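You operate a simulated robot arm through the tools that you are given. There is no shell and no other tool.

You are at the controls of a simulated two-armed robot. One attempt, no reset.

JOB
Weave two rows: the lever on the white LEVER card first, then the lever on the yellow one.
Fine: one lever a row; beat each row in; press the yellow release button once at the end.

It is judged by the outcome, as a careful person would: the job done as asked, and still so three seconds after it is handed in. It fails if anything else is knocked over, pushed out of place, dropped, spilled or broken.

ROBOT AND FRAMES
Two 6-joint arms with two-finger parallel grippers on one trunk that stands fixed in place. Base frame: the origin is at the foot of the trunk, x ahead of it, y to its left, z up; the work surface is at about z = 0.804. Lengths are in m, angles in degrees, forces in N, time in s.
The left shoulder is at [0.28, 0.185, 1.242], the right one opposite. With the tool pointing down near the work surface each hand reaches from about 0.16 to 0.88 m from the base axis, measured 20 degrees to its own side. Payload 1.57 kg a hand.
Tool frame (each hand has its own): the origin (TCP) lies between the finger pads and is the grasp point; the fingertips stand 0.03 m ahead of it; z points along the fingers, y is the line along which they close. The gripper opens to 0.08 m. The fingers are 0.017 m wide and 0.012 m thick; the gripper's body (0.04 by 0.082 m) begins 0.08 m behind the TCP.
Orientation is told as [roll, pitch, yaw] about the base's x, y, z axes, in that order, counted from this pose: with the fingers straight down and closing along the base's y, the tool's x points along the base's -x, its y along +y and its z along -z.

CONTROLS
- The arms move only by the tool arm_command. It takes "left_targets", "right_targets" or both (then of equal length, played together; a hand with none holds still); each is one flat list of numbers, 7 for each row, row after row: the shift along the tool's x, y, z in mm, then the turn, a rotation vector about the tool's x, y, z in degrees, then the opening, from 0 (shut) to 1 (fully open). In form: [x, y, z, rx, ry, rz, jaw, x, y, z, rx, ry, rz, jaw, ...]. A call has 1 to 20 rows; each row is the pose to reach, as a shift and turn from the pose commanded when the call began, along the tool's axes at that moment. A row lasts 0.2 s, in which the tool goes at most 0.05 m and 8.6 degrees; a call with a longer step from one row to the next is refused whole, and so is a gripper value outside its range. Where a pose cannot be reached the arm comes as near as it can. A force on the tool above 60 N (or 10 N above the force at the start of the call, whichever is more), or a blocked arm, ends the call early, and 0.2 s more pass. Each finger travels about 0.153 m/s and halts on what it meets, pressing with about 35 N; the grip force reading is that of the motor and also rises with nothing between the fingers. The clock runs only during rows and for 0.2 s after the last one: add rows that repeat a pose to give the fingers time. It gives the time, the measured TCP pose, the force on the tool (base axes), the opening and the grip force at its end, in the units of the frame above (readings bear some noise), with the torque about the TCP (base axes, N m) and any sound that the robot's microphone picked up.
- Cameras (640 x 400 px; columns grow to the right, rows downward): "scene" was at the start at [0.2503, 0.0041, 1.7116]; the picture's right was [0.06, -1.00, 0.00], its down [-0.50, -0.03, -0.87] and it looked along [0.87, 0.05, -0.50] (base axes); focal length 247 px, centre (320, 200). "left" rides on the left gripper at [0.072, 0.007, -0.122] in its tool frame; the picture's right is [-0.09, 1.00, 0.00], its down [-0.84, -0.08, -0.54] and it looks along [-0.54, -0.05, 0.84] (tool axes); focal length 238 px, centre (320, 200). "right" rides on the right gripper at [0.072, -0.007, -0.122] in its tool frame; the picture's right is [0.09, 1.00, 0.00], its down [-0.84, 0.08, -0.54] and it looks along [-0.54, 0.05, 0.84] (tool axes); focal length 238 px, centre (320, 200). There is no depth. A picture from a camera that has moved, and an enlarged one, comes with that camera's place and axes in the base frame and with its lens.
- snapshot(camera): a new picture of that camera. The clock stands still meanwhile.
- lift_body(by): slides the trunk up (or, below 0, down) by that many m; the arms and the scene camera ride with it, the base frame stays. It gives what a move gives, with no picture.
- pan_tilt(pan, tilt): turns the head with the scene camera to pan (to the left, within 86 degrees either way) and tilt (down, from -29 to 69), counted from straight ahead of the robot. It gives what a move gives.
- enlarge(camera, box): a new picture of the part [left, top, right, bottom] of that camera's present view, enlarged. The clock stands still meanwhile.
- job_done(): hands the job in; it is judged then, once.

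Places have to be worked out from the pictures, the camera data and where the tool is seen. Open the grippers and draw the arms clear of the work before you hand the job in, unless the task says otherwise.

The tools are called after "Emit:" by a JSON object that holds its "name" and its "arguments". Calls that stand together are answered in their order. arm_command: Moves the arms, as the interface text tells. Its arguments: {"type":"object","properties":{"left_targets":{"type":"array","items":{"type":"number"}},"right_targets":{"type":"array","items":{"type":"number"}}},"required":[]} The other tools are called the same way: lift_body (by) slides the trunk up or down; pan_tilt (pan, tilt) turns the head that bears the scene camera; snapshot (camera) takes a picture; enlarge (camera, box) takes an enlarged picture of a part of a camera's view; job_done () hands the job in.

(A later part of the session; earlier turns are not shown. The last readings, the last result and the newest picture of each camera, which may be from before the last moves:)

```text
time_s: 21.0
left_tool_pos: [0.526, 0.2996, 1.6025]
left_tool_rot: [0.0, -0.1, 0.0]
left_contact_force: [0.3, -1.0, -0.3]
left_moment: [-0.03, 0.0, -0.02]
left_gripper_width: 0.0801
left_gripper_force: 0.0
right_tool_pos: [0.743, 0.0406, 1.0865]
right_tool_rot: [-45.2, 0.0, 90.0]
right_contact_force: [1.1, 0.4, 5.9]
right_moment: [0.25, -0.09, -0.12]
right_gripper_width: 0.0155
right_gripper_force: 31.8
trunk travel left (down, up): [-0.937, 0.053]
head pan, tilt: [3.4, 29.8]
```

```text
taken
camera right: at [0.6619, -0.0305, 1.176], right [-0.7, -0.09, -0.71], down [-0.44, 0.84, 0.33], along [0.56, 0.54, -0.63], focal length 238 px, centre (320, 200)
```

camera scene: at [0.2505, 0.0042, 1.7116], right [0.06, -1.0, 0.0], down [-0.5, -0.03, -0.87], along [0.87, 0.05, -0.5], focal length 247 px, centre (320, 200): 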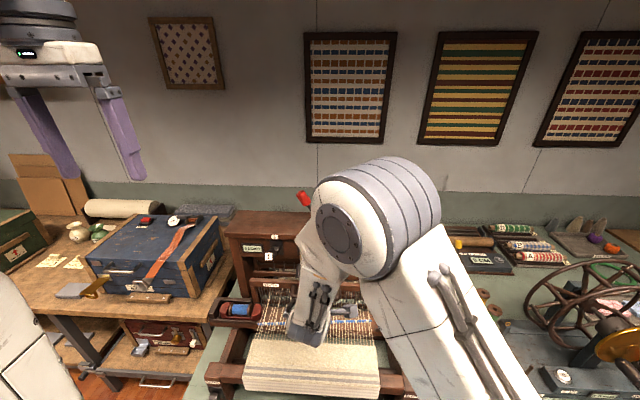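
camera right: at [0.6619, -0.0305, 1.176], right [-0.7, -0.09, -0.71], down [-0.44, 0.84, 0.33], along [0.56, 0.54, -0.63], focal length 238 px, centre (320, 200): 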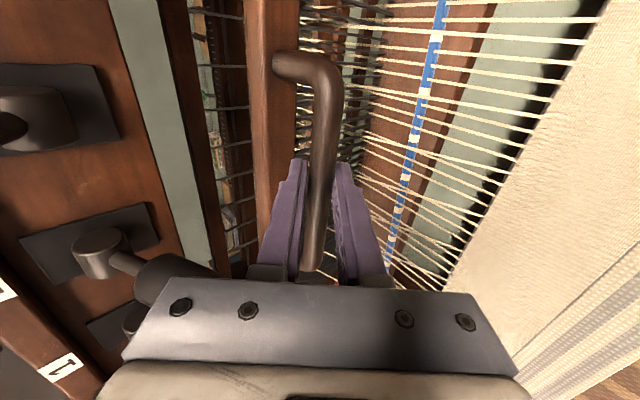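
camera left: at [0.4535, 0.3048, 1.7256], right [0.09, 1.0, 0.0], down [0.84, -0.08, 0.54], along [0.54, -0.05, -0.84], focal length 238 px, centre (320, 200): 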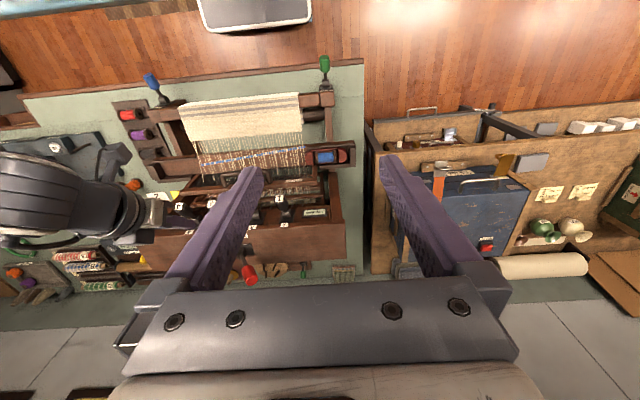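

The bar is held (width 15.5 mm, 32 N grip). I pull straight toward the robot in small steps, first 40 mm, and read the forces to learn the beater's path.

Emit:
{"name": "arm_command", "arguments": {"right_targets": [0, 5.7, -5.7, 0, 0, 0, 0.1, 0, 11.3, -11.3, 0, 0, 0, 0.1, 0, 17, -17, 0, 0, 0, 0.1, 0, 22.6, -22.6, 0, 0, 0, 0.1, 0, 28.3, -28.3, 0, 0, 0, 0.1]}}

Emit:
{"name": "snapshot", "arguments": {"camera": "right"}}

Emit:
{"name": "enlarge", "arguments": {"camera": "left", "box": [140, 90, 370, 240]}}

```text
time_s: 22.2
left_tool_pos: [0.5247, 0.2995, 1.6031]
left_tool_rot: [-0.1, -0.1, 0.0]
left_contact_force: [0.9, 0.1, 0.0]
left_moment: [-0.02, 0.0, -0.05]
left_gripper_width: 0.0801
left_gripper_force: 0.1
right_tool_pos: [0.704, 0.0413, 1.0873]
right_tool_rot: [-45.2, -0.1, 90.0]
right_contact_force: [1.7, -1.1, 18.2]
right_moment: [-0.14, -0.14, -0.37]
right_gripper_width: 0.0157
right_gripper_force: 31.6
trunk travel left (down, up): [-0.937, 0.053]
head pan, tilt: [3.4, 29.8]
```

```text
taken
camera right: at [0.6216, -0.0305, 1.1757], right [-0.7, -0.09, -0.71], down [-0.44, 0.84, 0.33], along [0.56, 0.54, -0.63], focal length 238 px, centre (320, 200)
```

right: 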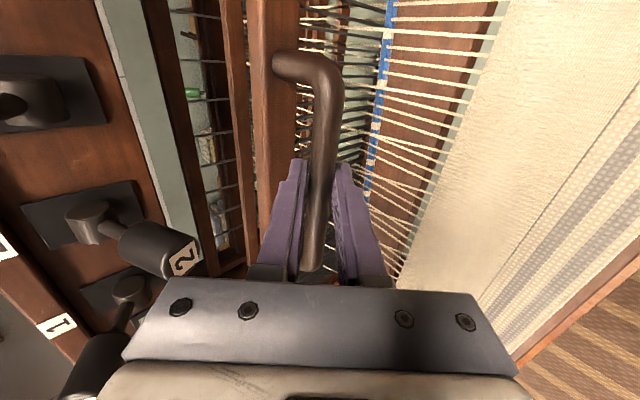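

```text
2.67 times, centred on (255, 165) of left
camera zoom: at [0.453, 0.3048, 1.726], right [0.09, 1.0, 0.0], down [0.84, -0.08, 0.54], along [0.54, -0.05, -0.84], focal length 636 px, centre (493, 293)
```

zoom: 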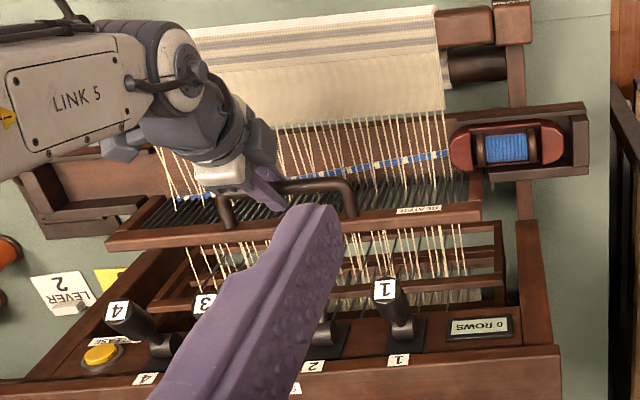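

The beater and race swing together toward the cloth; the bar pushes the tool up with 18 N, so its path rises a little. I continue pulling 30 mm while raising 3 mm.

Emit:
{"name": "arm_command", "arguments": {"right_targets": [0, 3.8, -6.9, 0, 0, 0, 0.1, 0, 8.5, -12.7, 0, 0, 0, 0.1, 0, 13.8, -18, 0, 0, 0, 0.1, 0, 19.1, -23.3, 0, 0, 0, 0.1]}}

Emit:
{"name": "snapshot", "arguments": {"camera": "right"}}

Emit:
{"name": "enlarge", "arguments": {"camera": "left", "box": [140, 90, 370, 240]}}

```text
time_s: 23.2
left_tool_pos: [0.5264, 0.2986, 1.6032]
left_tool_rot: [0.0, 0.1, 0.0]
left_contact_force: [-0.2, 0.0, 0.8]
left_moment: [0.01, -0.01, -0.01]
left_gripper_width: 0.0798
left_gripper_force: 0.0
right_tool_pos: [0.6729, 0.0412, 1.0874]
right_tool_rot: [-44.7, 0.0, 90.0]
right_contact_force: [2.4, -1.2, -8.8]
right_moment: [0.4, 0.17, 0.19]
right_gripper_width: 0.0155
right_gripper_force: 31.6
trunk travel left (down, up): [-0.937, 0.053]
head pan, tilt: [3.4, 29.8]
```

```text
taken
camera right: at [0.5912, -0.0302, 1.1768], right [-0.71, -0.09, -0.7], down [-0.44, 0.84, 0.33], along [0.56, 0.54, -0.63], focal length 238 px, centre (320, 200)
```

right: 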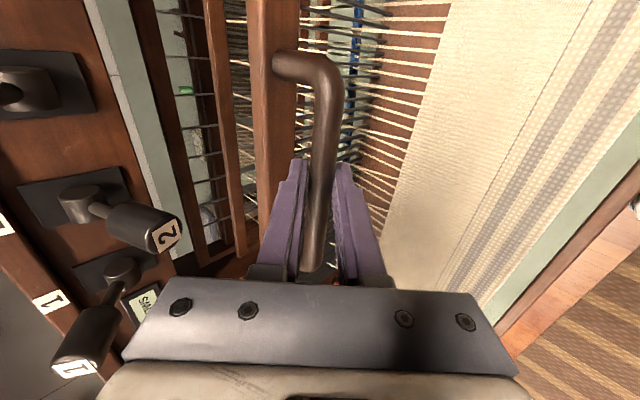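

```text
2.67 times, centred on (255, 165) of left
camera zoom: at [0.4544, 0.3048, 1.7251], right [0.09, 1.0, 0.0], down [0.84, -0.08, 0.54], along [0.54, -0.05, -0.84], focal length 636 px, centre (493, 293)
```

zoom: 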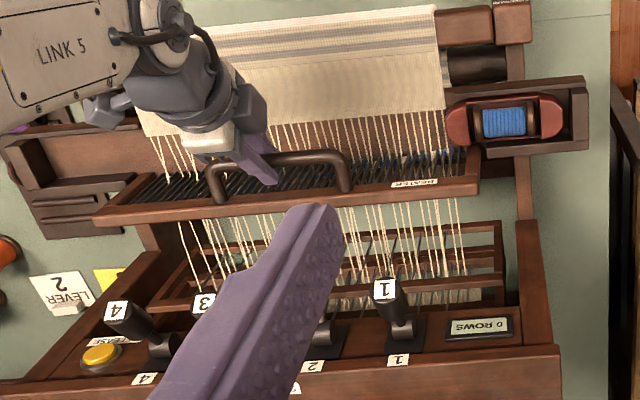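

The path has passed its top and now falls slightly. I continue pulling 30 mm while following the arc down.

Emit:
{"name": "arm_command", "arguments": {"right_targets": [0, 6.7, -4.6, 0, 0, 0, 0.1, 0, 13.4, -9.2, 0, 0, 0, 0.1, 0, 19.4, -13.1, 0, 0, 0, 0.1, 0, 25.8, -16.6, 0, 0, 0, 0.1]}}

Emit:
{"name": "snapshot", "arguments": {"camera": "right"}}

Emit:
{"name": "enlarge", "arguments": {"camera": "left", "box": [140, 90, 370, 240]}}

```text
time_s: 24.2
left_tool_pos: [0.5247, 0.2983, 1.6036]
left_tool_rot: [0.1, -0.1, 0.1]
left_contact_force: [0.8, -0.2, 0.4]
left_moment: [-0.04, 0.01, 0.03]
left_gripper_width: 0.08
left_gripper_force: 0.2
right_tool_pos: [0.6455, 0.0409, 1.0868]
right_tool_rot: [-45.8, -0.3, 89.8]
right_contact_force: [3.2, -12.3, 33.5]
right_moment: [-0.4, -0.32, -0.53]
right_gripper_width: 0.0156
right_gripper_force: 31.0
trunk travel left (down, up): [-0.937, 0.053]
head pan, tilt: [3.4, 29.8]
```

```text
taken
camera right: at [0.5615, -0.0306, 1.1748], right [-0.7, -0.09, -0.71], down [-0.44, 0.84, 0.33], along [0.57, 0.54, -0.62], focal length 238 px, centre (320, 200)
```

right: 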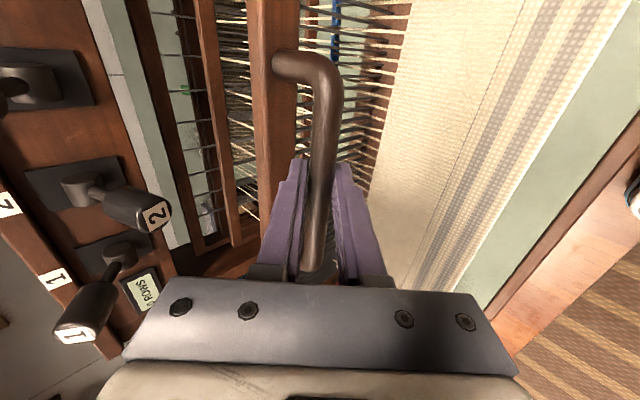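

```text
2.67 times, centred on (255, 165) of left
camera zoom: at [0.4525, 0.3036, 1.7268], right [0.09, 1.0, 0.0], down [0.84, -0.08, 0.54], along [0.54, -0.05, -0.84], focal length 636 px, centre (493, 293)
```

zoom: 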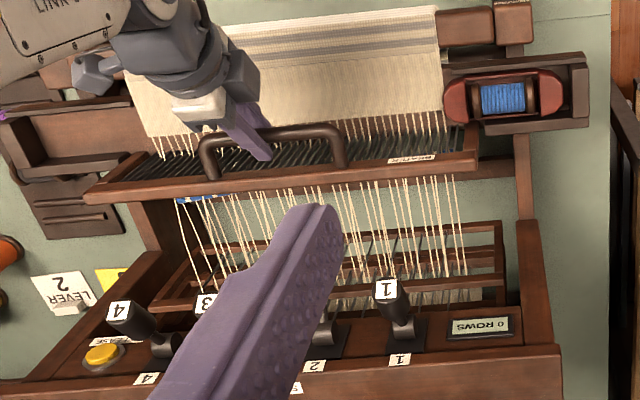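

The measured height has stayed at 1.087 throughout, so the beater slides level; my lowering caused the 33 N. I bring the height back and pull another 25 mm level.

Emit:
{"name": "arm_command", "arguments": {"right_targets": [0.5, -1.4, -4.2, 0, 0, 0, 0.1, 1, 4.2, -9.9, 0, 0, 0, 0.1, 1, 9.9, -15.6, 0, 0, 0, 0.1, 1, 14.8, -20.5, 0, 0, 0, 0.1]}}

Emit:
{"name": "enlarge", "arguments": {"camera": "left", "box": [140, 90, 370, 240]}}

Emit:
{"name": "snapshot", "arguments": {"camera": "right"}}

```text
time_s: 25.2
left_tool_pos: [0.5266, 0.3002, 1.6025]
left_tool_rot: [0.0, 0.0, 0.1]
left_contact_force: [-0.5, 0.0, 0.0]
left_moment: [-0.01, 0.0, 0.0]
left_gripper_width: 0.0801
left_gripper_force: 0.1
right_tool_pos: [0.6222, 0.0417, 1.0895]
right_tool_rot: [-45.5, -0.2, 90.1]
right_contact_force: [25.1, -1.3, 13.9]
right_moment: [0.24, -0.52, 0.05]
right_gripper_width: 0.0317
right_gripper_force: 13.8
trunk travel left (down, up): [-0.937, 0.053]
head pan, tilt: [3.4, 29.8]
```

```text
2.67 times, centred on (255, 165) of left
camera zoom: at [0.4548, 0.3048, 1.7255], right [0.09, 1.0, 0.0], down [0.84, -0.08, 0.54], along [0.54, -0.05, -0.84], focal length 636 px, centre (493, 293)
```

zoom: 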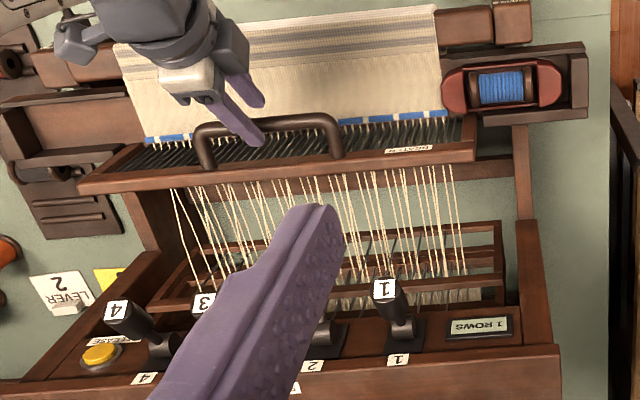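

```text
taken
camera right: at [0.5384, -0.0304, 1.1771], right [-0.7, -0.09, -0.71], down [-0.44, 0.83, 0.33], along [0.56, 0.54, -0.62], focal length 238 px, centre (320, 200)
```

right: 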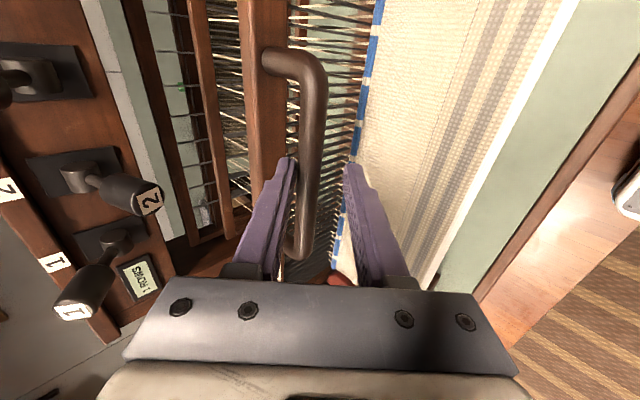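

The counter now shows 1 ROWS and the blue pick lies at the cloth edge; the beater met its stop and the fingers were spread a bit. I push the beater back, first 30 mm, letting the fingers close around the bar again.

Emit:
{"name": "arm_command", "arguments": {"right_targets": [0, -3.5, 3.5, 0, 0, 0, 0.1, 0, -8.5, 8.5, 0, 0, 0, 0.1, 0, -14, 14, 0, 0, 0, 0.1, 0, -21, 21, 0, 0, 0, 0.1]}}

Emit:
{"name": "snapshot", "arguments": {"camera": "right"}}

```text
time_s: 26.2
left_tool_pos: [0.5254, 0.299, 1.6022]
left_tool_rot: [0.0, -0.2, 0.0]
left_contact_force: [0.0, -0.2, -1.3]
left_moment: [-0.02, 0.01, -0.04]
left_gripper_width: 0.08
left_gripper_force: 0.0
right_tool_pos: [0.6488, 0.0402, 1.0856]
right_tool_rot: [-45.0, 0.1, 90.0]
right_contact_force: [3.5, 1.1, 5.4]
right_moment: [0.36, -0.15, -0.1]
right_gripper_width: 0.0158
right_gripper_force: 31.0
trunk travel left (down, up): [-0.937, 0.053]
head pan, tilt: [3.4, 29.8]
```

```text
taken
camera right: at [0.5668, -0.0319, 1.1753], right [-0.71, -0.09, -0.7], down [-0.44, 0.84, 0.33], along [0.56, 0.54, -0.63], focal length 238 px, centre (320, 200)
```

right: 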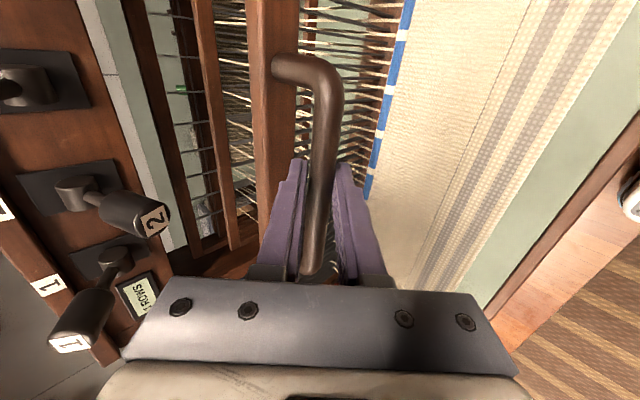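

The grip on the bar is restored and the beater follows back. I push it the rest of the way (about 92 mm) to where it started.

Emit:
{"name": "arm_command", "arguments": {"right_targets": [0, -9.2, 7.8, 0, 0, 0, 0.1, 0, -17.7, 16.3, 0, 0, 0, 0.1, 0, -26.2, 24.7, 0, 0, 0, 0.1, 0, -34.6, 33.2, 0, 0, 0, 0.1, 0, -43.1, 41.7, 0, 0, 0, 0.1, 0, -51.6, 50.2, 0, 0, 0, 0.1, 0, -60.1, 58.7, 0, 0, 0, 0.1, 0, -65.8, 64.3, 0, 0, 0, 0.1]}}

Emit:
{"name": "snapshot", "arguments": {"camera": "right"}}

Emit:
{"name": "enlarge", "arguments": {"camera": "left", "box": [140, 90, 370, 240]}}

```text
time_s: 28.0
left_tool_pos: [0.5268, 0.2996, 1.6026]
left_tool_rot: [0.0, 0.0, 0.0]
left_contact_force: [0.2, 0.5, -1.0]
left_moment: [0.02, 0.01, 0.03]
left_gripper_width: 0.0799
left_gripper_force: 0.0
right_tool_pos: [0.7405, 0.0394, 1.0855]
right_tool_rot: [-44.7, 0.1, 90.1]
right_contact_force: [0.9, -0.2, -29.6]
right_moment: [0.48, 0.12, 0.1]
right_gripper_width: 0.0159
right_gripper_force: 31.0
trunk travel left (down, up): [-0.937, 0.053]
head pan, tilt: [3.4, 29.8]
```

```text
taken
camera right: at [0.6589, -0.0319, 1.1758], right [-0.71, -0.09, -0.7], down [-0.44, 0.84, 0.33], along [0.56, 0.54, -0.63], focal length 238 px, centre (320, 200)
```

right: 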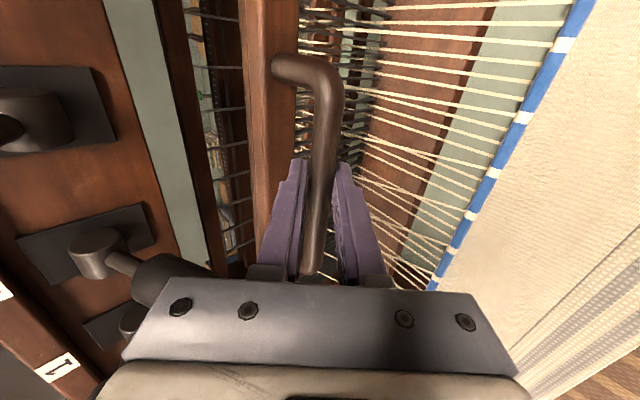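

```text
2.67 times, centred on (255, 165) of left
camera zoom: at [0.4554, 0.3048, 1.725], right [0.09, 1.0, 0.0], down [0.84, -0.08, 0.54], along [0.54, -0.05, -0.84], focal length 636 px, centre (493, 293)
```

zoom: 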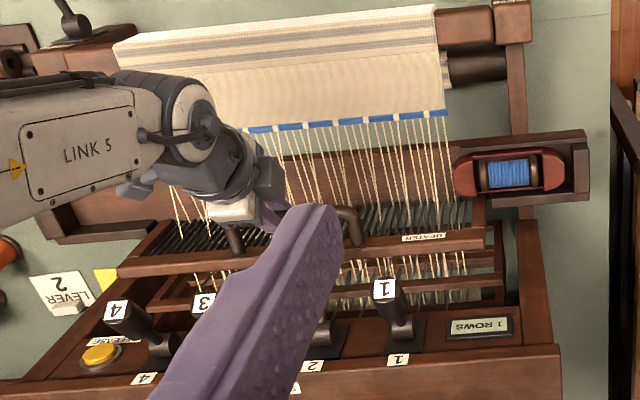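

The beater is back near its start with the row packed; the 30 N downward pull is just my height offset. I relax that by lowering 4 mm, ease 3 mm forward, then open the fingers.

Emit:
{"name": "arm_command", "arguments": {"right_targets": [0, 0.7, 4.9, 0, 0, 0, 0.1, 0, 0.7, 4.9, 0, 0, 0, 0.1, 0, 0.7, 4.9, 0, 0, 0, 0.45, 0, 0.7, 4.9, 0, 0, 0, 0.45]}}

Emit:
{"name": "snapshot", "arguments": {"camera": "right"}}

```text
time_s: 29.0
left_tool_pos: [0.5248, 0.2978, 1.6033]
left_tool_rot: [0.1, -0.1, 0.1]
left_contact_force: [-0.3, 0.1, 0.3]
left_moment: [0.01, 0.01, 0.01]
left_gripper_width: 0.08
left_gripper_force: 0.1
right_tool_pos: [0.7434, 0.0411, 1.085]
right_tool_rot: [-45.1, 0.0, 90.2]
right_contact_force: [0.8, -0.2, -0.1]
right_moment: [-0.02, -0.01, -0.02]
right_gripper_width: 0.0363
right_gripper_force: 0.0
trunk travel left (down, up): [-0.937, 0.053]
head pan, tilt: [3.4, 29.8]
```

```text
taken
camera right: at [0.6617, -0.0306, 1.1737], right [-0.7, -0.09, -0.71], down [-0.44, 0.84, 0.33], along [0.56, 0.54, -0.63], focal length 238 px, centre (320, 200)
```

right: 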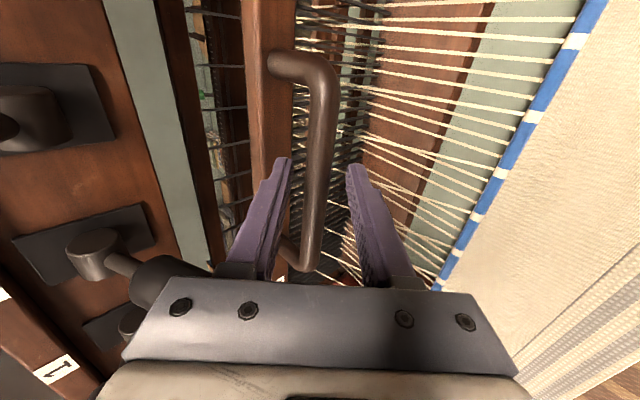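

The bar is free with no force. I back out along the fingers, rise in front of the levers to z ≈ 1.30, and turn the hand back 90° so the fingers close along y.

Emit:
{"name": "arm_command", "arguments": {"right_targets": [0, 0, -25, 0, 0, 0, 0.45, 0, 0, -50, 0, 0, 0, 0.45, 0, 0, -75, 0, 0, 0, 0.45, 0, 0, -95, 0, 0, 0, 0.45, 0, -24.2, -123, 0, 0, 0, 0.45, 0, -48.5, -151, 0, 0, 0, 0.45, 0, -72.7, -179, 0, 0, 0, 0.45, 0, -97, -207, 0, 0, 0, 0.45, 0, -97, -207, 0, 0, 8.2, 0.45, 0, -97, -207, 0, 0, 16.4, 0.45, 0, -97, -207, 0, 0, 24.6, 0.45, 0, -97, -207, 0, 0, 32.8, 0.45, 0, -97, -207, 0, 0, 41, 0.45, 0, -97, -207, 0, 0, 49.2, 0.45, 0, -97, -207, 0, 0, 57.4, 0.45, 0, -97, -207, 0, 0, 65.6, 0.5, 0, -97, -207, 0, 0, 73.8, 0.55, 0, -97, -207, 0, 0, 82, 0.6, 0, -97, -207, 0, 0, 90, 0.6]}}

Emit:
{"name": "snapshot", "arguments": {"camera": "right"}}

Emit:
{"name": "snapshot", "arguments": {"camera": "scene"}}

```text
time_s: 33.0
left_tool_pos: [0.5253, 0.2987, 1.6031]
left_tool_rot: [0.1, -0.2, 0.0]
left_contact_force: [0.6, 0.4, -0.5]
left_moment: [0.04, 0.03, 0.01]
left_gripper_width: 0.08
left_gripper_force: 0.1
right_tool_pos: [0.6655, 0.0398, 1.2989]
right_tool_rot: [0.1, -45.0, -0.2]
right_contact_force: [-0.9, -0.1, 0.4]
right_moment: [0.02, -0.01, -0.01]
right_gripper_width: 0.0478
right_gripper_force: 0.1
trunk travel left (down, up): [-0.937, 0.053]
head pan, tilt: [3.4, 29.8]
```

```text
taken
camera right: at [0.5277, 0.0336, 1.3326], right [-0.06, 1.0, -0.06], down [0.21, 0.08, 0.98], along [0.98, 0.05, -0.21], focal length 238 px, centre (320, 200)
```

right: 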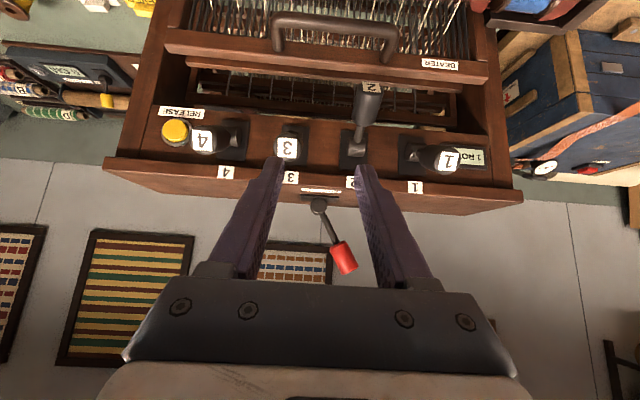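

```text
taken
camera scene: at [0.2503, 0.0041, 1.7116], right [0.06, -1.0, 0.0], down [-0.5, -0.03, -0.87], along [0.87, 0.05, -0.5], focal length 247 px, centre (320, 200)
```

scene: 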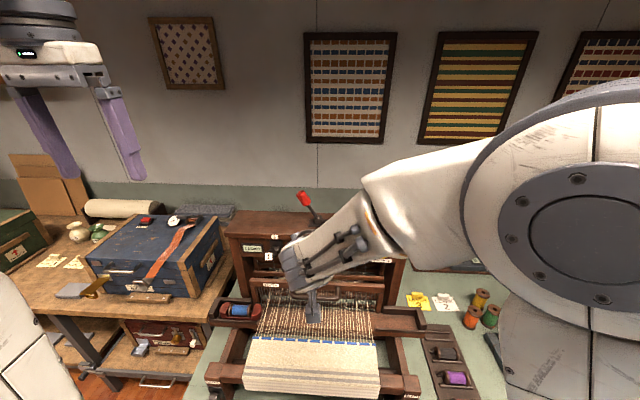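

Lever 2 stayed down after the beat, so for one lever a row I must raise it before pressing lever 3. Its knob middle is near (0.769, 0.093, 1.161); I move the open hand to a point on the approach line just short of it.

Emit:
{"name": "arm_command", "arguments": {"right_targets": [8.6, 17.7, 22.5, 0, 0, 0, 0.6, 17.1, 35.5, 45, 0, 0, 0, 0.6, 25.7, 53.2, 67.4, 0, 0, 0, 0.6, 25.7, 53.2, 67.4, 0, 0, 0, 0.6]}}

Emit:
{"name": "snapshot", "arguments": {"camera": "right"}}

Emit:
{"name": "enlarge", "arguments": {"camera": "left", "box": [140, 90, 370, 240]}}

```text
time_s: 34.0
left_tool_pos: [0.5254, 0.2993, 1.6032]
left_tool_rot: [0.1, -0.1, 0.0]
left_contact_force: [0.4, 0.3, 0.2]
left_moment: [0.0, 0.02, -0.03]
left_gripper_width: 0.0802
left_gripper_force: 0.2
right_tool_pos: [0.6972, 0.0931, 1.231]
right_tool_rot: [0.0, -45.0, 0.1]
right_contact_force: [-0.1, -0.2, -0.4]
right_moment: [0.01, 0.04, 0.03]
right_gripper_width: 0.0482
right_gripper_force: 0.1
trunk travel left (down, up): [-0.937, 0.053]
head pan, tilt: [3.4, 29.8]
```

```text
taken
camera right: at [0.5587, 0.0871, 1.2649], right [-0.07, 1.0, -0.07], down [0.21, 0.08, 0.97], along [0.98, 0.05, -0.21], focal length 238 px, centre (320, 200)
```

right: 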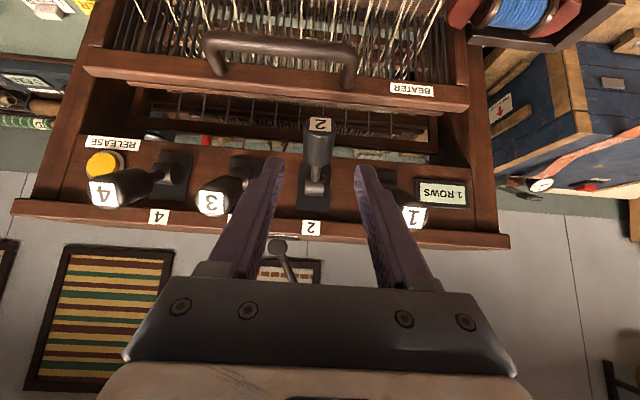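

```text
2.67 times, centred on (255, 165) of left
camera zoom: at [0.4539, 0.305, 1.7255], right [0.09, 1.0, 0.0], down [0.84, -0.08, 0.54], along [0.54, -0.05, -0.84], focal length 636 px, centre (493, 293)
```

zoom: 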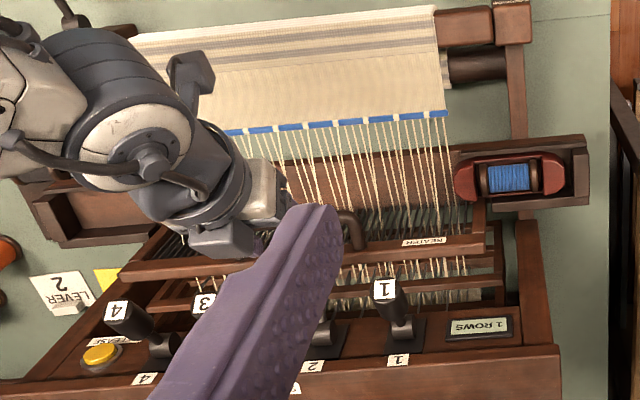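

Knob 2 is centred between the fingers, straight ahead about 86 mm along the tool axis. I advance to straddle it and close.

Emit:
{"name": "arm_command", "arguments": {"right_targets": [0, 0, 30, 0, 0, 0, 0.6, 0, 0, 55, 0, 0, 0, 0.6, 0, 0, 75, 0, 0, 0, 0.6, 0, 0, 86, 0, 0, 0, 0.6, 0, 0, 86, 0, 0, 0, 0.4, 0, 0, 86, 0, 0, 0, 0.25, 0, 0, 86, 0, 0, 0, 0.25]}}

Emit:
{"name": "snapshot", "arguments": {"camera": "right"}}

```text
time_s: 35.6
left_tool_pos: [0.5253, 0.2982, 1.6031]
left_tool_rot: [0.0, -0.1, 0.0]
left_contact_force: [0.0, 0.0, 1.3]
left_moment: [0.01, 0.01, 0.01]
left_gripper_width: 0.0799
left_gripper_force: 0.0
right_tool_pos: [0.7556, 0.0933, 1.1711]
right_tool_rot: [0.0, -45.0, 0.0]
right_contact_force: [1.9, -2.2, -0.6]
right_moment: [-0.01, 0.01, -0.01]
right_gripper_width: 0.0293
right_gripper_force: 38.4
trunk travel left (down, up): [-0.937, 0.053]
head pan, tilt: [3.4, 29.8]
```

```text
taken
camera right: at [0.619, 0.0864, 1.2039], right [-0.07, 1.0, -0.07], down [0.21, 0.08, 0.97], along [0.98, 0.05, -0.21], focal length 238 px, centre (320, 200)
```

right: 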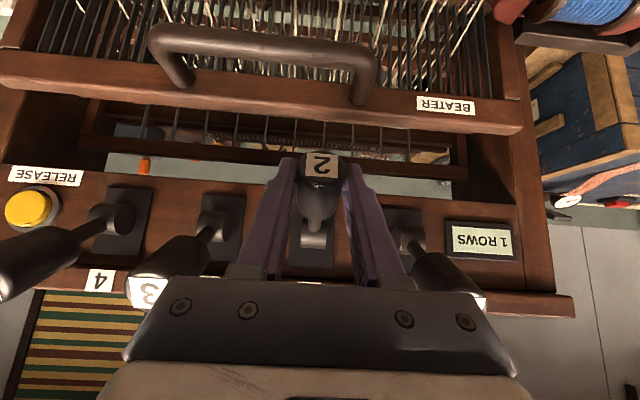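

The knob is held gently (29 mm). I lift it straight up 25 mm in small steps and check the force.

Emit:
{"name": "arm_command", "arguments": {"right_targets": [-4.2, 0, -5.2, 0, 0, 0, 0.25, -8.5, 0, -10.5, 0, 0, 0, 0.25, -13, 0, -15.5, 0, 0, 0, 0.25, -17.5, 0, -20, 0, 0, 0, 0.25]}}

Emit:
{"name": "snapshot", "arguments": {"camera": "right"}}

```text
time_s: 36.6
left_tool_pos: [0.5244, 0.2994, 1.6041]
left_tool_rot: [0.0, -0.1, 0.1]
left_contact_force: [0.1, 0.5, 0.5]
left_moment: [-0.03, 0.02, -0.03]
left_gripper_width: 0.08
left_gripper_force: 0.1
right_tool_pos: [0.755, 0.0945, 1.2032]
right_tool_rot: [0.2, -45.4, 0.0]
right_contact_force: [-1.4, -0.1, 2.6]
right_moment: [0.0, -0.09, 0.07]
right_gripper_width: 0.0201
right_gripper_force: 0.0
trunk travel left (down, up): [-0.937, 0.053]
head pan, tilt: [3.4, 29.8]
```

```text
taken
camera right: at [0.6176, 0.0888, 1.2354], right [-0.07, 1.0, -0.06], down [0.2, 0.08, 0.98], along [0.98, 0.05, -0.2], focal length 238 px, centre (320, 200)
```

right: 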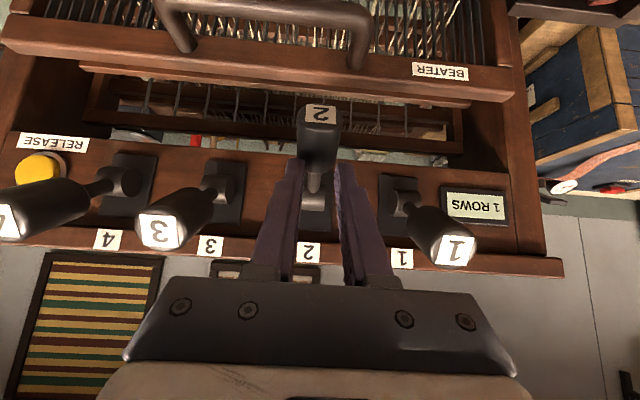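

The fingers slid up off the knob and lever 2 did not budge, so it is latched firmly; forcing it is wrong. I rise, shut the fingers, and move to just above lever 3, to see whether pressing it frees lever 2.

Emit:
{"name": "arm_command", "arguments": {"right_targets": [-20, 0, -26, 0, 0, 0, 0.25, -40, 0, -55, 0, 0, 0, 0, -58, 0, -82, 0, 0, 0, 0, -74, 0, -105, 0, 0, 0, 0, -74, -43, -105, 0, 0, 0, 0, -74, -85.5, -105, 0, 0, 0, 0, -61, -85.5, -79, 0, 0, 0, 0, -48.8, -85.5, -53, 0, 0, 0, 0, -48.8, -85.5, -53, 0, 0, 0, 0]}}

Emit:
{"name": "snapshot", "arguments": {"camera": "right"}}

Emit:
{"name": "snapshot", "arguments": {"camera": "scene"}}

```text
time_s: 38.6
left_tool_pos: [0.5239, 0.2988, 1.6035]
left_tool_rot: [0.2, -0.1, 0.1]
left_contact_force: [0.1, -0.8, 0.1]
left_moment: [0.03, -0.02, -0.02]
left_gripper_width: 0.0799
left_gripper_force: 0.1
right_tool_pos: [0.751, 0.0083, 1.2705]
right_tool_rot: [0.0, -45.2, 0.0]
right_contact_force: [-13.5, -4.3, 11.4]
right_moment: [-0.32, 0.18, 0.06]
right_gripper_width: 0.0
right_gripper_force: 21.7
trunk travel left (down, up): [-0.937, 0.053]
head pan, tilt: [3.4, 29.8]
```

```text
taken
camera right: at [0.613, 0.0022, 1.3039], right [-0.07, 1.0, -0.07], down [0.21, 0.08, 0.98], along [0.98, 0.05, -0.21], focal length 238 px, centre (320, 200)
```

right: 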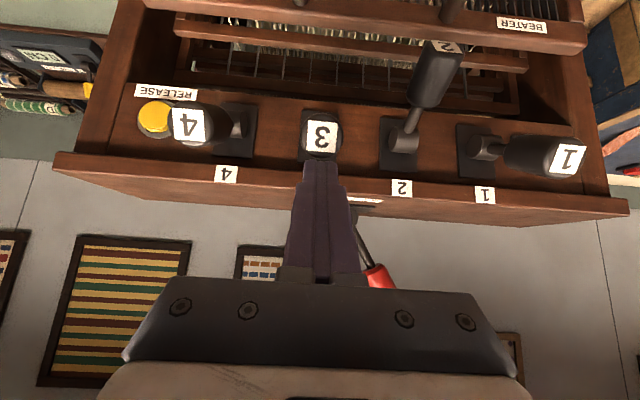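

```text
taken
camera scene: at [0.2485, 0.0036, 1.7121], right [0.06, -1.0, 0.0], down [-0.5, -0.03, -0.87], along [0.87, 0.05, -0.5], focal length 247 px, centre (320, 200)
```

scene: 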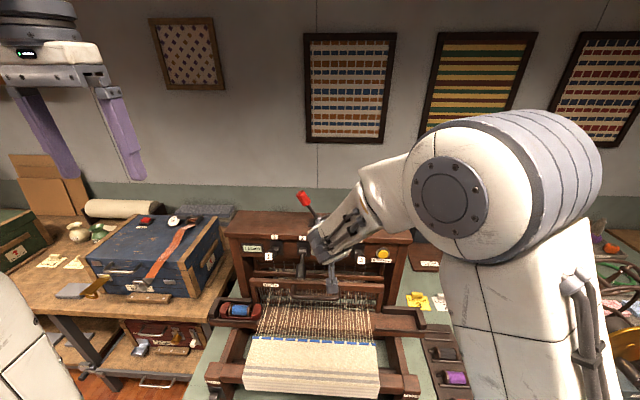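

The fingertips already touch knob 3's front edge (about 17 N along the lever, not pressing it). I ease up and forward a little, then press down, first part-way.

Emit:
{"name": "arm_command", "arguments": {"right_targets": [-9.9, 1, -1.4, 0, 0, 0, 0, -3.5, 1, 4.9, 0, 0, 0, 0, 4.2, 1, 11.3, 0, 0, 0, 0, 12, 1, 17.7, 0, 0, 0, 0, 19.8, 1, 24, 0, 0, 0, 0]}}

Emit:
{"name": "snapshot", "arguments": {"camera": "right"}}

```text
time_s: 39.8
left_tool_pos: [0.5253, 0.3001, 1.6023]
left_tool_rot: [-0.1, -0.1, 0.0]
left_contact_force: [-0.8, -0.5, 0.1]
left_moment: [0.0, -0.02, -0.02]
left_gripper_width: 0.0801
left_gripper_force: 0.2
right_tool_pos: [0.7532, 0.0098, 1.2397]
right_tool_rot: [-0.1, -44.9, 0.1]
right_contact_force: [0.7, 0.8, 1.1]
right_moment: [-0.01, -0.01, 0.05]
right_gripper_width: 0.0
right_gripper_force: 21.7
trunk travel left (down, up): [-0.937, 0.053]
head pan, tilt: [3.4, 29.8]
```

```text
taken
camera right: at [0.6162, 0.003, 1.2725], right [-0.07, 1.0, -0.07], down [0.21, 0.08, 0.97], along [0.98, 0.05, -0.21], focal length 238 px, centre (320, 200)
```

right: 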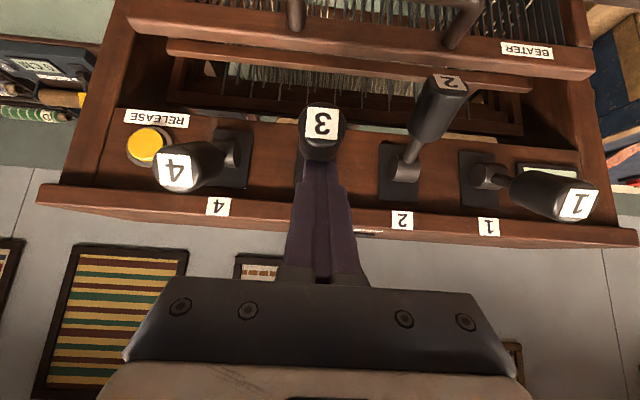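

Lever 3 is going down under about 1 N; lever 2 is still down. I press on to the stop in fine steps.

Emit:
{"name": "arm_command", "arguments": {"right_targets": [7, 0, 7, 0, 0, 0, 0, 14, 0, 14, 0, 0, 0, 0, 20, 0, 20, 0, 0, 0, 0, 24, 0, 24, 0, 0, 0, 0, 27, 0, 27, 0, 0, 0, 0, 29.5, 0, 29.5, 0, 0, 0, 0]}}

Emit:
{"name": "snapshot", "arguments": {"camera": "right"}}

Emit:
{"name": "snapshot", "arguments": {"camera": "scene"}}

```text
time_s: 41.2
left_tool_pos: [0.5238, 0.2989, 1.6035]
left_tool_rot: [0.0, -0.1, 0.0]
left_contact_force: [-0.3, 0.4, -0.3]
left_moment: [-0.02, 0.0, 0.01]
left_gripper_width: 0.0799
left_gripper_force: 0.1
right_tool_pos: [0.7542, 0.0092, 1.1981]
right_tool_rot: [-0.1, -45.1, 0.0]
right_contact_force: [-5.6, -1.3, 9.4]
right_moment: [0.03, 0.01, -0.09]
right_gripper_width: 0.0
right_gripper_force: 21.4
trunk travel left (down, up): [-0.937, 0.053]
head pan, tilt: [3.4, 29.8]
```

```text
taken
camera right: at [0.6164, 0.0027, 1.2319], right [-0.07, 1.0, -0.07], down [0.21, 0.08, 0.98], along [0.98, 0.05, -0.21], focal length 238 px, centre (320, 200)
```

right: 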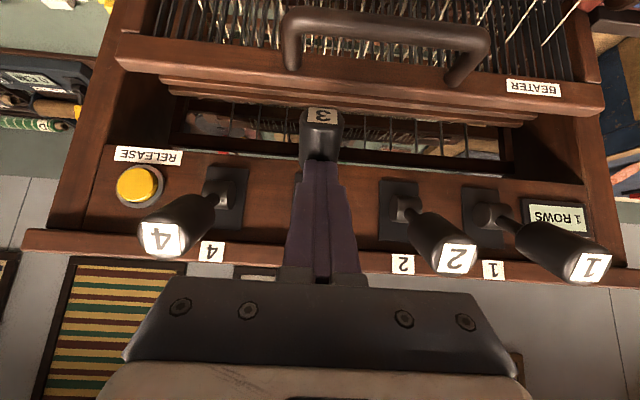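

```text
taken
camera scene: at [0.2495, 0.004, 1.712], right [0.06, -1.0, 0.0], down [-0.5, -0.03, -0.87], along [0.87, 0.05, -0.5], focal length 247 px, centre (320, 200)
```

scene: 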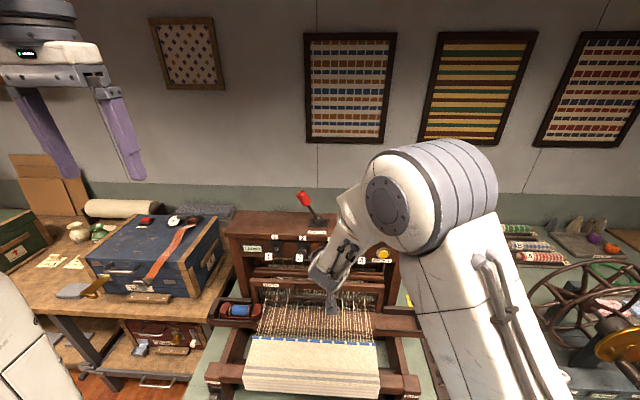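

Pressing lever 3 home popped lever 2 back up, so the levers interlock: now only lever 3 is down. I lift off, open the fingers wide and go up toward the shuttle lever (knob now near (0.897, 0.096, 1.340)), stopping short to check.

Emit:
{"name": "arm_command", "arguments": {"right_targets": [-20, 0, -22, 0, 0, 0, 0, -40, 0, -50, 0, 0, 0, 0, -56, 0, -82, 0, 0, 0, 0, -70.7, 0, -113, 0, 0, 0, 0.3, -89, 29, -133.3, 0, 0, 0, 0.6, -107.4, 58, -153.6, 0, 0, 0, 0.8, -125.8, 87, -173.9, 0, 0, 0, 1, -140, 87, -139.1, 0, 0, 0, 1, -154.1, 87, -104.3, 0, 0, 0, 1, -168.3, 87, -69.6, 0, 0, 0, 1, -168.3, 87, -69.6, 0, 0, 0, 1]}}

Emit:
{"name": "snapshot", "arguments": {"camera": "right"}}

Emit:
{"name": "enlarge", "arguments": {"camera": "scene", "box": [205, 180, 435, 355]}}

```text
time_s: 43.6
left_tool_pos: [0.5247, 0.2993, 1.604]
left_tool_rot: [0.0, 0.1, -0.1]
left_contact_force: [0.2, 0.3, -0.3]
left_moment: [0.0, 0.03, 0.0]
left_gripper_width: 0.0802
left_gripper_force: 0.0
right_tool_pos: [0.824, 0.097, 1.3653]
right_tool_rot: [0.0, -45.1, 0.0]
right_contact_force: [0.6, 0.4, -0.3]
right_moment: [-0.03, 0.02, 0.01]
right_gripper_width: 0.08
right_gripper_force: 0.0
trunk travel left (down, up): [-0.937, 0.053]
head pan, tilt: [3.4, 29.8]
```

```text
taken
camera right: at [0.6863, 0.0909, 1.3984], right [-0.07, 1.0, -0.07], down [0.21, 0.08, 0.97], along [0.98, 0.05, -0.21], focal length 238 px, centre (320, 200)
```

right: 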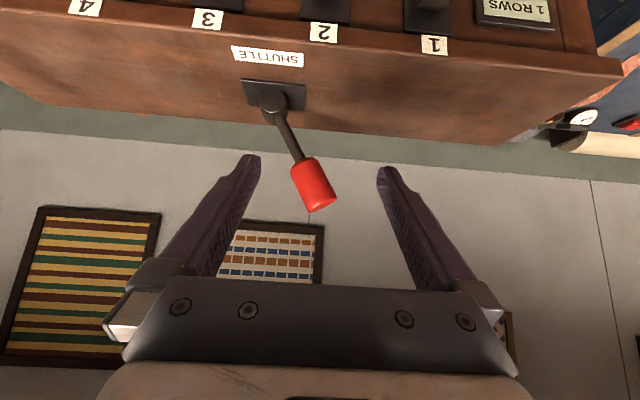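

```text
2.29 times, centred on (320, 268) of scene
camera zoom: at [0.2506, 0.0041, 1.7116], right [0.06, -1.0, 0.0], down [-0.5, -0.03, -0.87], along [0.87, 0.05, -0.5], focal length 565 px, centre (320, 46)
```

zoom: 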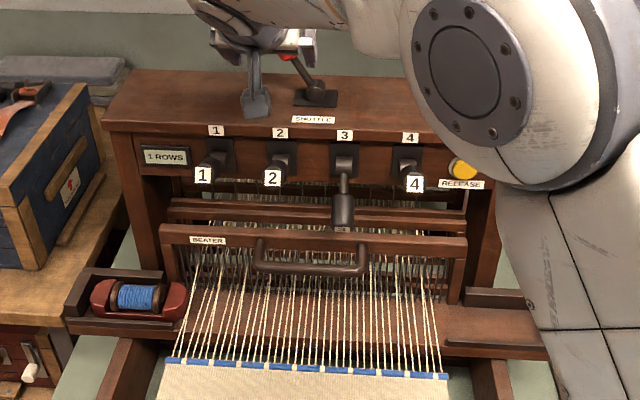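

Only lever 3 is down and the red knob stands between the open fingers. I go forward to straddle it and sweep right (-y) by about 102 mm so the left finger carries it across.

Emit:
{"name": "arm_command", "arguments": {"right_targets": [-14.2, 0, 34.8, 0, 0, 0, 1, -28.3, 0, 69.6, 0, 0, 0, 1, -28.3, -12, 69.6, 0, 0, 0, 1, -28.3, -24, 69.6, 0, 0, 0, 1, -28.3, -36, 69.6, 0, 0, 0, 1, -28.3, -48, 69.6, 0, 0, 0, 1, -28.3, -60, 69.6, 0, 0, 0, 1, -28.3, -72, 69.6, 0, 0, 0, 1, -28.3, -84, 69.6, 0, 0, 0, 1, -28.3, -96, 69.6, 0, 0, 0, 1, -28.3, -102, 69.6, 0, 0, 0, 1]}}

Emit:
{"name": "snapshot", "arguments": {"camera": "right"}}

Emit:
{"name": "snapshot", "arguments": {"camera": "scene"}}

```text
time_s: 46.0
left_tool_pos: [0.526, 0.298, 1.6035]
left_tool_rot: [0.1, 0.0, -0.1]
left_contact_force: [0.6, -0.1, 0.1]
left_moment: [-0.05, 0.01, 0.01]
left_gripper_width: 0.0799
left_gripper_force: 0.0
right_tool_pos: [0.8931, -0.0055, 1.338]
right_tool_rot: [0.0, -45.0, -0.1]
right_contact_force: [-0.1, 0.4, -0.4]
right_moment: [-0.01, 0.0, 0.0]
right_gripper_width: 0.0799
right_gripper_force: 0.0
trunk travel left (down, up): [-0.937, 0.053]
head pan, tilt: [3.4, 29.8]
```

```text
taken
camera right: at [0.7554, -0.0128, 1.3709], right [-0.07, 1.0, -0.06], down [0.21, 0.08, 0.98], along [0.98, 0.05, -0.21], focal length 238 px, centre (320, 200)
```

right: 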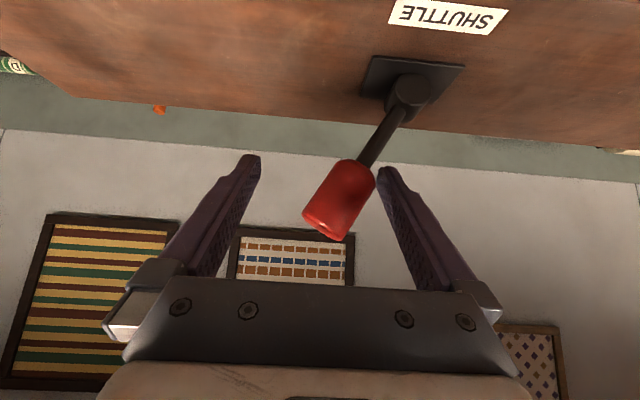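

```text
taken
camera scene: at [0.2503, 0.004, 1.7116], right [0.06, -1.0, 0.0], down [-0.5, -0.03, -0.87], along [0.87, 0.05, -0.5], focal length 247 px, centre (320, 200)
```

scene: 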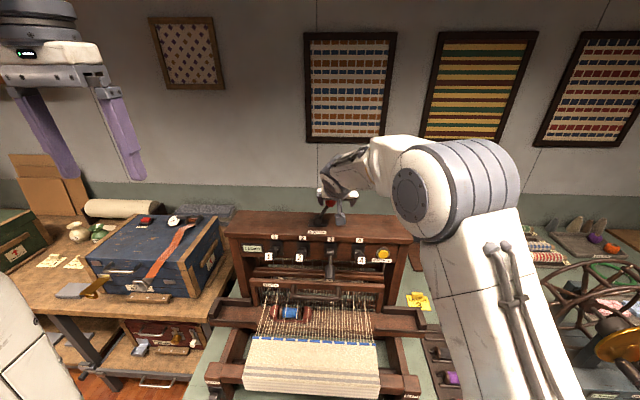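

The shuttle lever snapped right and the shuttle is crossing back. I draw the hand back in front of the loom and turn it 90° again for the beater handle while the shuttle finishes.

Emit:
{"name": "arm_command", "arguments": {"right_targets": [14.5, 3, -34.3, 0, 0, 0, 1, 29, 3, -68.6, 0, 0, 0, 1, 53.7, 13.7, -102.3, 0, 0, 0, 0.8, 78.5, 24.3, -136, 0, 0, 0, 0.6, 103.2, 35, -169.7, 0, 0, 0, 0.45, 103.2, 35, -169.7, 0, 0, -8.2, 0.45, 103.2, 35, -169.7, 0, 0, -16.4, 0.45, 103.2, 35, -169.7, 0, 0, -24.6, 0.45, 103.2, 35, -169.7, 0, 0, -32.8, 0.45, 103.2, 35, -169.7, 0, 0, -41, 0.45, 103.2, 35, -169.7, 0, 0, -49.2, 0.45, 103.2, 35, -169.7, 0, 0, -57.4, 0.45, 103.2, 35, -169.7, 0, 0, -65.6, 0.45, 103.2, 35, -169.7, 0, 0, -73.8, 0.45, 103.2, 35, -169.7, 0, 0, -82, 0.45, 103.2, 35, -169.7, 0, 0, -90, 0.45, 103.2, 35, -169.7, 0, 0, -90, 0.45]}}

Emit:
{"name": "enlarge", "arguments": {"camera": "scene", "box": [205, 200, 435, 355]}}

Emit:
{"name": "snapshot", "arguments": {"camera": "right"}}

```text
time_s: 49.6
left_tool_pos: [0.5257, 0.2989, 1.6032]
left_tool_rot: [0.0, -0.1, 0.1]
left_contact_force: [0.9, -0.7, -0.4]
left_moment: [-0.01, 0.0, 0.02]
left_gripper_width: 0.0799
left_gripper_force: 0.2
right_tool_pos: [0.7006, 0.0288, 1.384]
right_tool_rot: [-45.0, 0.1, 90.2]
right_contact_force: [-0.2, -0.6, -0.1]
right_moment: [0.0, 0.01, 0.0]
right_gripper_width: 0.0362
right_gripper_force: 0.1
trunk travel left (down, up): [-0.937, 0.053]
head pan, tilt: [3.4, 29.8]
```

```text
2.58 times, centred on (320, 278) of scene
camera zoom: at [0.2503, 0.0041, 1.7116], right [0.06, -1.0, 0.0], down [-0.5, -0.03, -0.87], along [0.87, 0.05, -0.5], focal length 638 px, centre (320, 0)
```

zoom: 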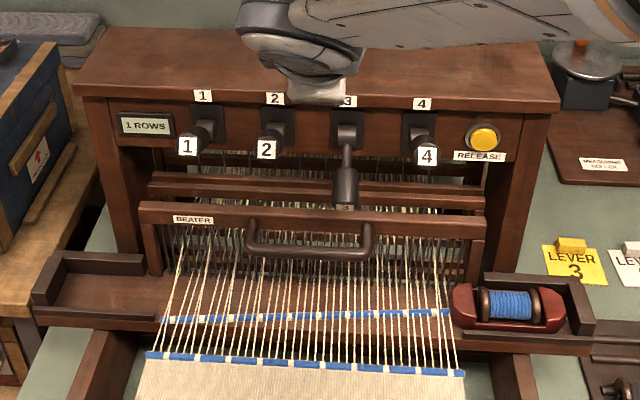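

```text
taken
camera right: at [0.6185, -0.0426, 1.4731], right [-0.7, -0.09, -0.7], down [-0.44, 0.84, 0.33], along [0.56, 0.54, -0.63], focal length 238 px, centre (320, 200)
```

right: 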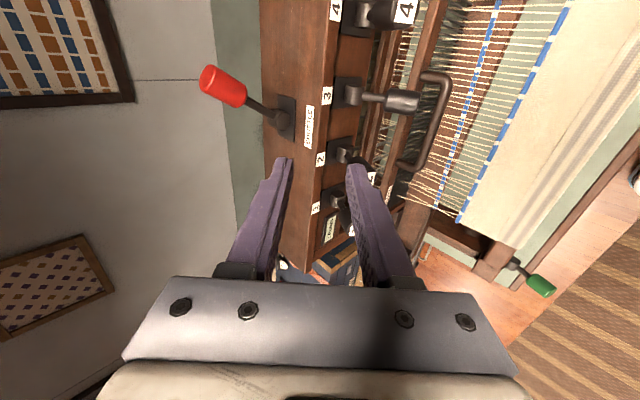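

The shuttle is home in the right box with the second pick laid, only lever 3 down, and the handle is where it was. I lower the hand to the same pre-grasp point, at y ≈ 0.05.

Emit:
{"name": "arm_command", "arguments": {"right_targets": [-7, 35, 19.2, 0, 0, 0, 0.45, -14, 70, 38.3, 0, 0, 0, 0.45, -21.2, 105.1, 57.5, 0, 0, 0, 0.45, -21.2, 130.7, 86.5, 0, 0, 0, 0.45, -21.2, 156.3, 115.5, 0, 0, 0, 0.45, -21.2, 182, 144.5, 0, 0, 0, 0.45, -21.2, 182, 144.5, 0, 0, 0, 0.45]}}

Emit:
{"name": "snapshot", "arguments": {"camera": "right"}}

```text
time_s: 51.2
left_tool_pos: [0.5249, 0.2995, 1.6035]
left_tool_rot: [-0.1, -0.1, 0.0]
left_contact_force: [-0.5, -0.4, 0.3]
left_moment: [0.03, 0.01, -0.02]
left_gripper_width: 0.0802
left_gripper_force: 0.1
right_tool_pos: [0.6737, 0.0478, 1.1533]
right_tool_rot: [-44.9, -0.1, 90.0]
right_contact_force: [-0.3, 0.8, 0.1]
right_moment: [0.01, 0.01, -0.01]
right_gripper_width: 0.036
right_gripper_force: 0.1
trunk travel left (down, up): [-0.937, 0.053]
head pan, tilt: [3.4, 29.8]
```

```text
taken
camera right: at [0.5923, -0.023, 1.2422], right [-0.7, -0.09, -0.7], down [-0.44, 0.84, 0.33], along [0.56, 0.54, -0.63], focal length 238 px, centre (320, 200)
```

right: 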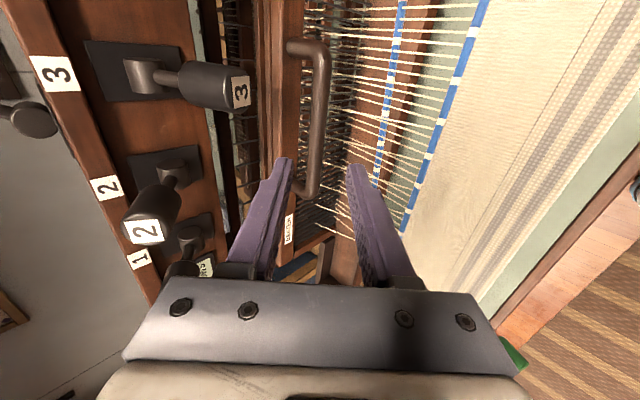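

Same view as before: bar centred between the fingers. I advance 98 mm and close on it.

Emit:
{"name": "arm_command", "arguments": {"right_targets": [0, 0, 25, 0, 0, 0, 0.45, 0, 0, 50, 0, 0, 0, 0.45, 0, 0, 72, 0, 0, 0, 0.45, 0, 0, 88, 0, 0, 0, 0.45, 0, 0, 98, 0, 0, 0, 0.45, 0, 0, 98, 0, 0, 0, 0.25, 0, 0, 98, 0, 0, 0, 0.1, 0, 0, 98, 0, 0, 0, 0.1]}}

Emit:
{"name": "snapshot", "arguments": {"camera": "right"}}

```text
time_s: 53.0
left_tool_pos: [0.5251, 0.2987, 1.6026]
left_tool_rot: [-0.1, -0.1, -0.1]
left_contact_force: [-0.4, 0.6, 0.2]
left_moment: [-0.01, 0.01, 0.02]
left_gripper_width: 0.08
left_gripper_force: 0.0
right_tool_pos: [0.7448, 0.0489, 1.0854]
right_tool_rot: [-45.1, -0.1, 90.0]
right_contact_force: [1.6, -0.7, 12.4]
right_moment: [0.29, -0.11, -0.07]
right_gripper_width: 0.0156
right_gripper_force: 31.1
trunk travel left (down, up): [-0.937, 0.053]
head pan, tilt: [3.4, 29.8]
```

```text
taken
camera right: at [0.6621, -0.0225, 1.1738], right [-0.7, -0.09, -0.71], down [-0.44, 0.84, 0.33], along [0.56, 0.54, -0.63], focal length 238 px, centre (320, 200)
```

right: 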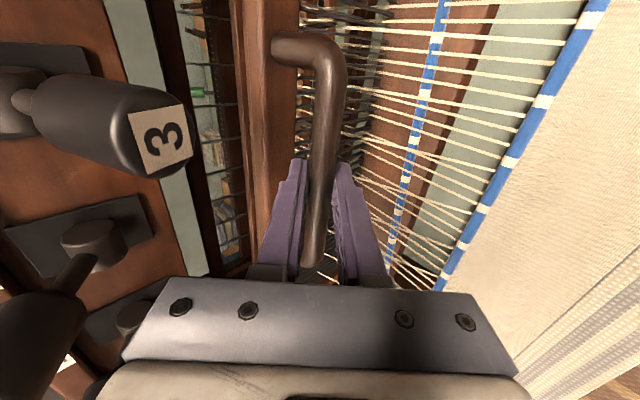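

The bar is held; I pull it level toward the cloth about 113 mm, raised 1.5 mm to ease the vertical force.

Emit:
{"name": "arm_command", "arguments": {"right_targets": [0, 6, -8.1, 0, 0, 0, 0.1, 0, 13.1, -15.2, 0, 0, 0, 0.1, 0, 20.1, -22.3, 0, 0, 0, 0.1, 0, 27.2, -29.3, 0, 0, 0, 0.1, 0, 34.3, -36.4, 0, 0, 0, 0.1, 0, 41.4, -43.5, 0, 0, 0, 0.1, 0, 48.4, -50.6, 0, 0, 0, 0.1, 0, 55.5, -57.6, 0, 0, 0, 0.1, 0, 62.6, -64.7, 0, 0, 0, 0.1, 0, 69.6, -71.8, 0, 0, 0, 0.1, 0, 75.3, -77.4, 0, 0, 0, 0.1, 0, 78.8, -81, 0, 0, 0, 0.1]}}

Emit:
{"name": "snapshot", "arguments": {"camera": "right"}}

Emit:
{"name": "enlarge", "arguments": {"camera": "left", "box": [140, 90, 370, 240]}}

```text
time_s: 55.8
left_tool_pos: [0.5272, 0.2986, 1.6019]
left_tool_rot: [0.2, 0.1, 0.1]
left_contact_force: [0.2, 0.2, -0.8]
left_moment: [0.0, 0.0, -0.01]
left_gripper_width: 0.08
left_gripper_force: 0.0
right_tool_pos: [0.6384, 0.0527, 1.09]
right_tool_rot: [-46.8, -0.7, 89.7]
right_contact_force: [16.6, -3.4, -6.5]
right_moment: [-0.76, -0.17, -0.37]
right_gripper_width: 0.0157
right_gripper_force: 31.4
trunk travel left (down, up): [-0.937, 0.053]
head pan, tilt: [3.4, 29.8]
stopped in row 12 (right hand): the force on the tool passed its limit at 61 N (the readings are from after the stop); the commanded pose is now the measured one
```

```text
taken
camera right: at [0.5536, -0.0198, 1.1759], right [-0.68, -0.08, -0.73], down [-0.44, 0.84, 0.32], along [0.58, 0.54, -0.61], focal length 238 px, centre (320, 200)
```

right: 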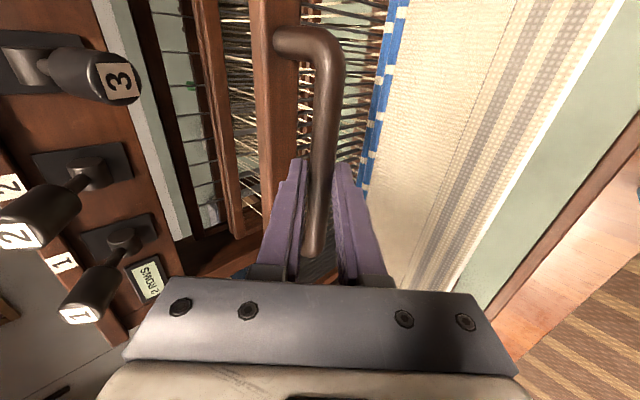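

```text
2.67 times, centred on (255, 165) of left
camera zoom: at [0.4547, 0.3048, 1.7247], right [0.09, 1.0, 0.0], down [0.84, -0.08, 0.54], along [0.54, -0.05, -0.84], focal length 636 px, centre (493, 293)
```

zoom: 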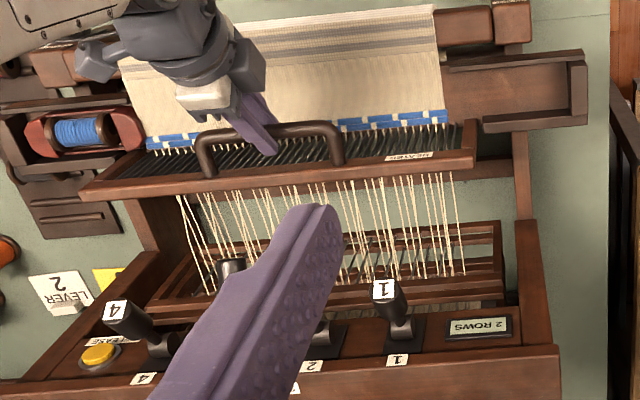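

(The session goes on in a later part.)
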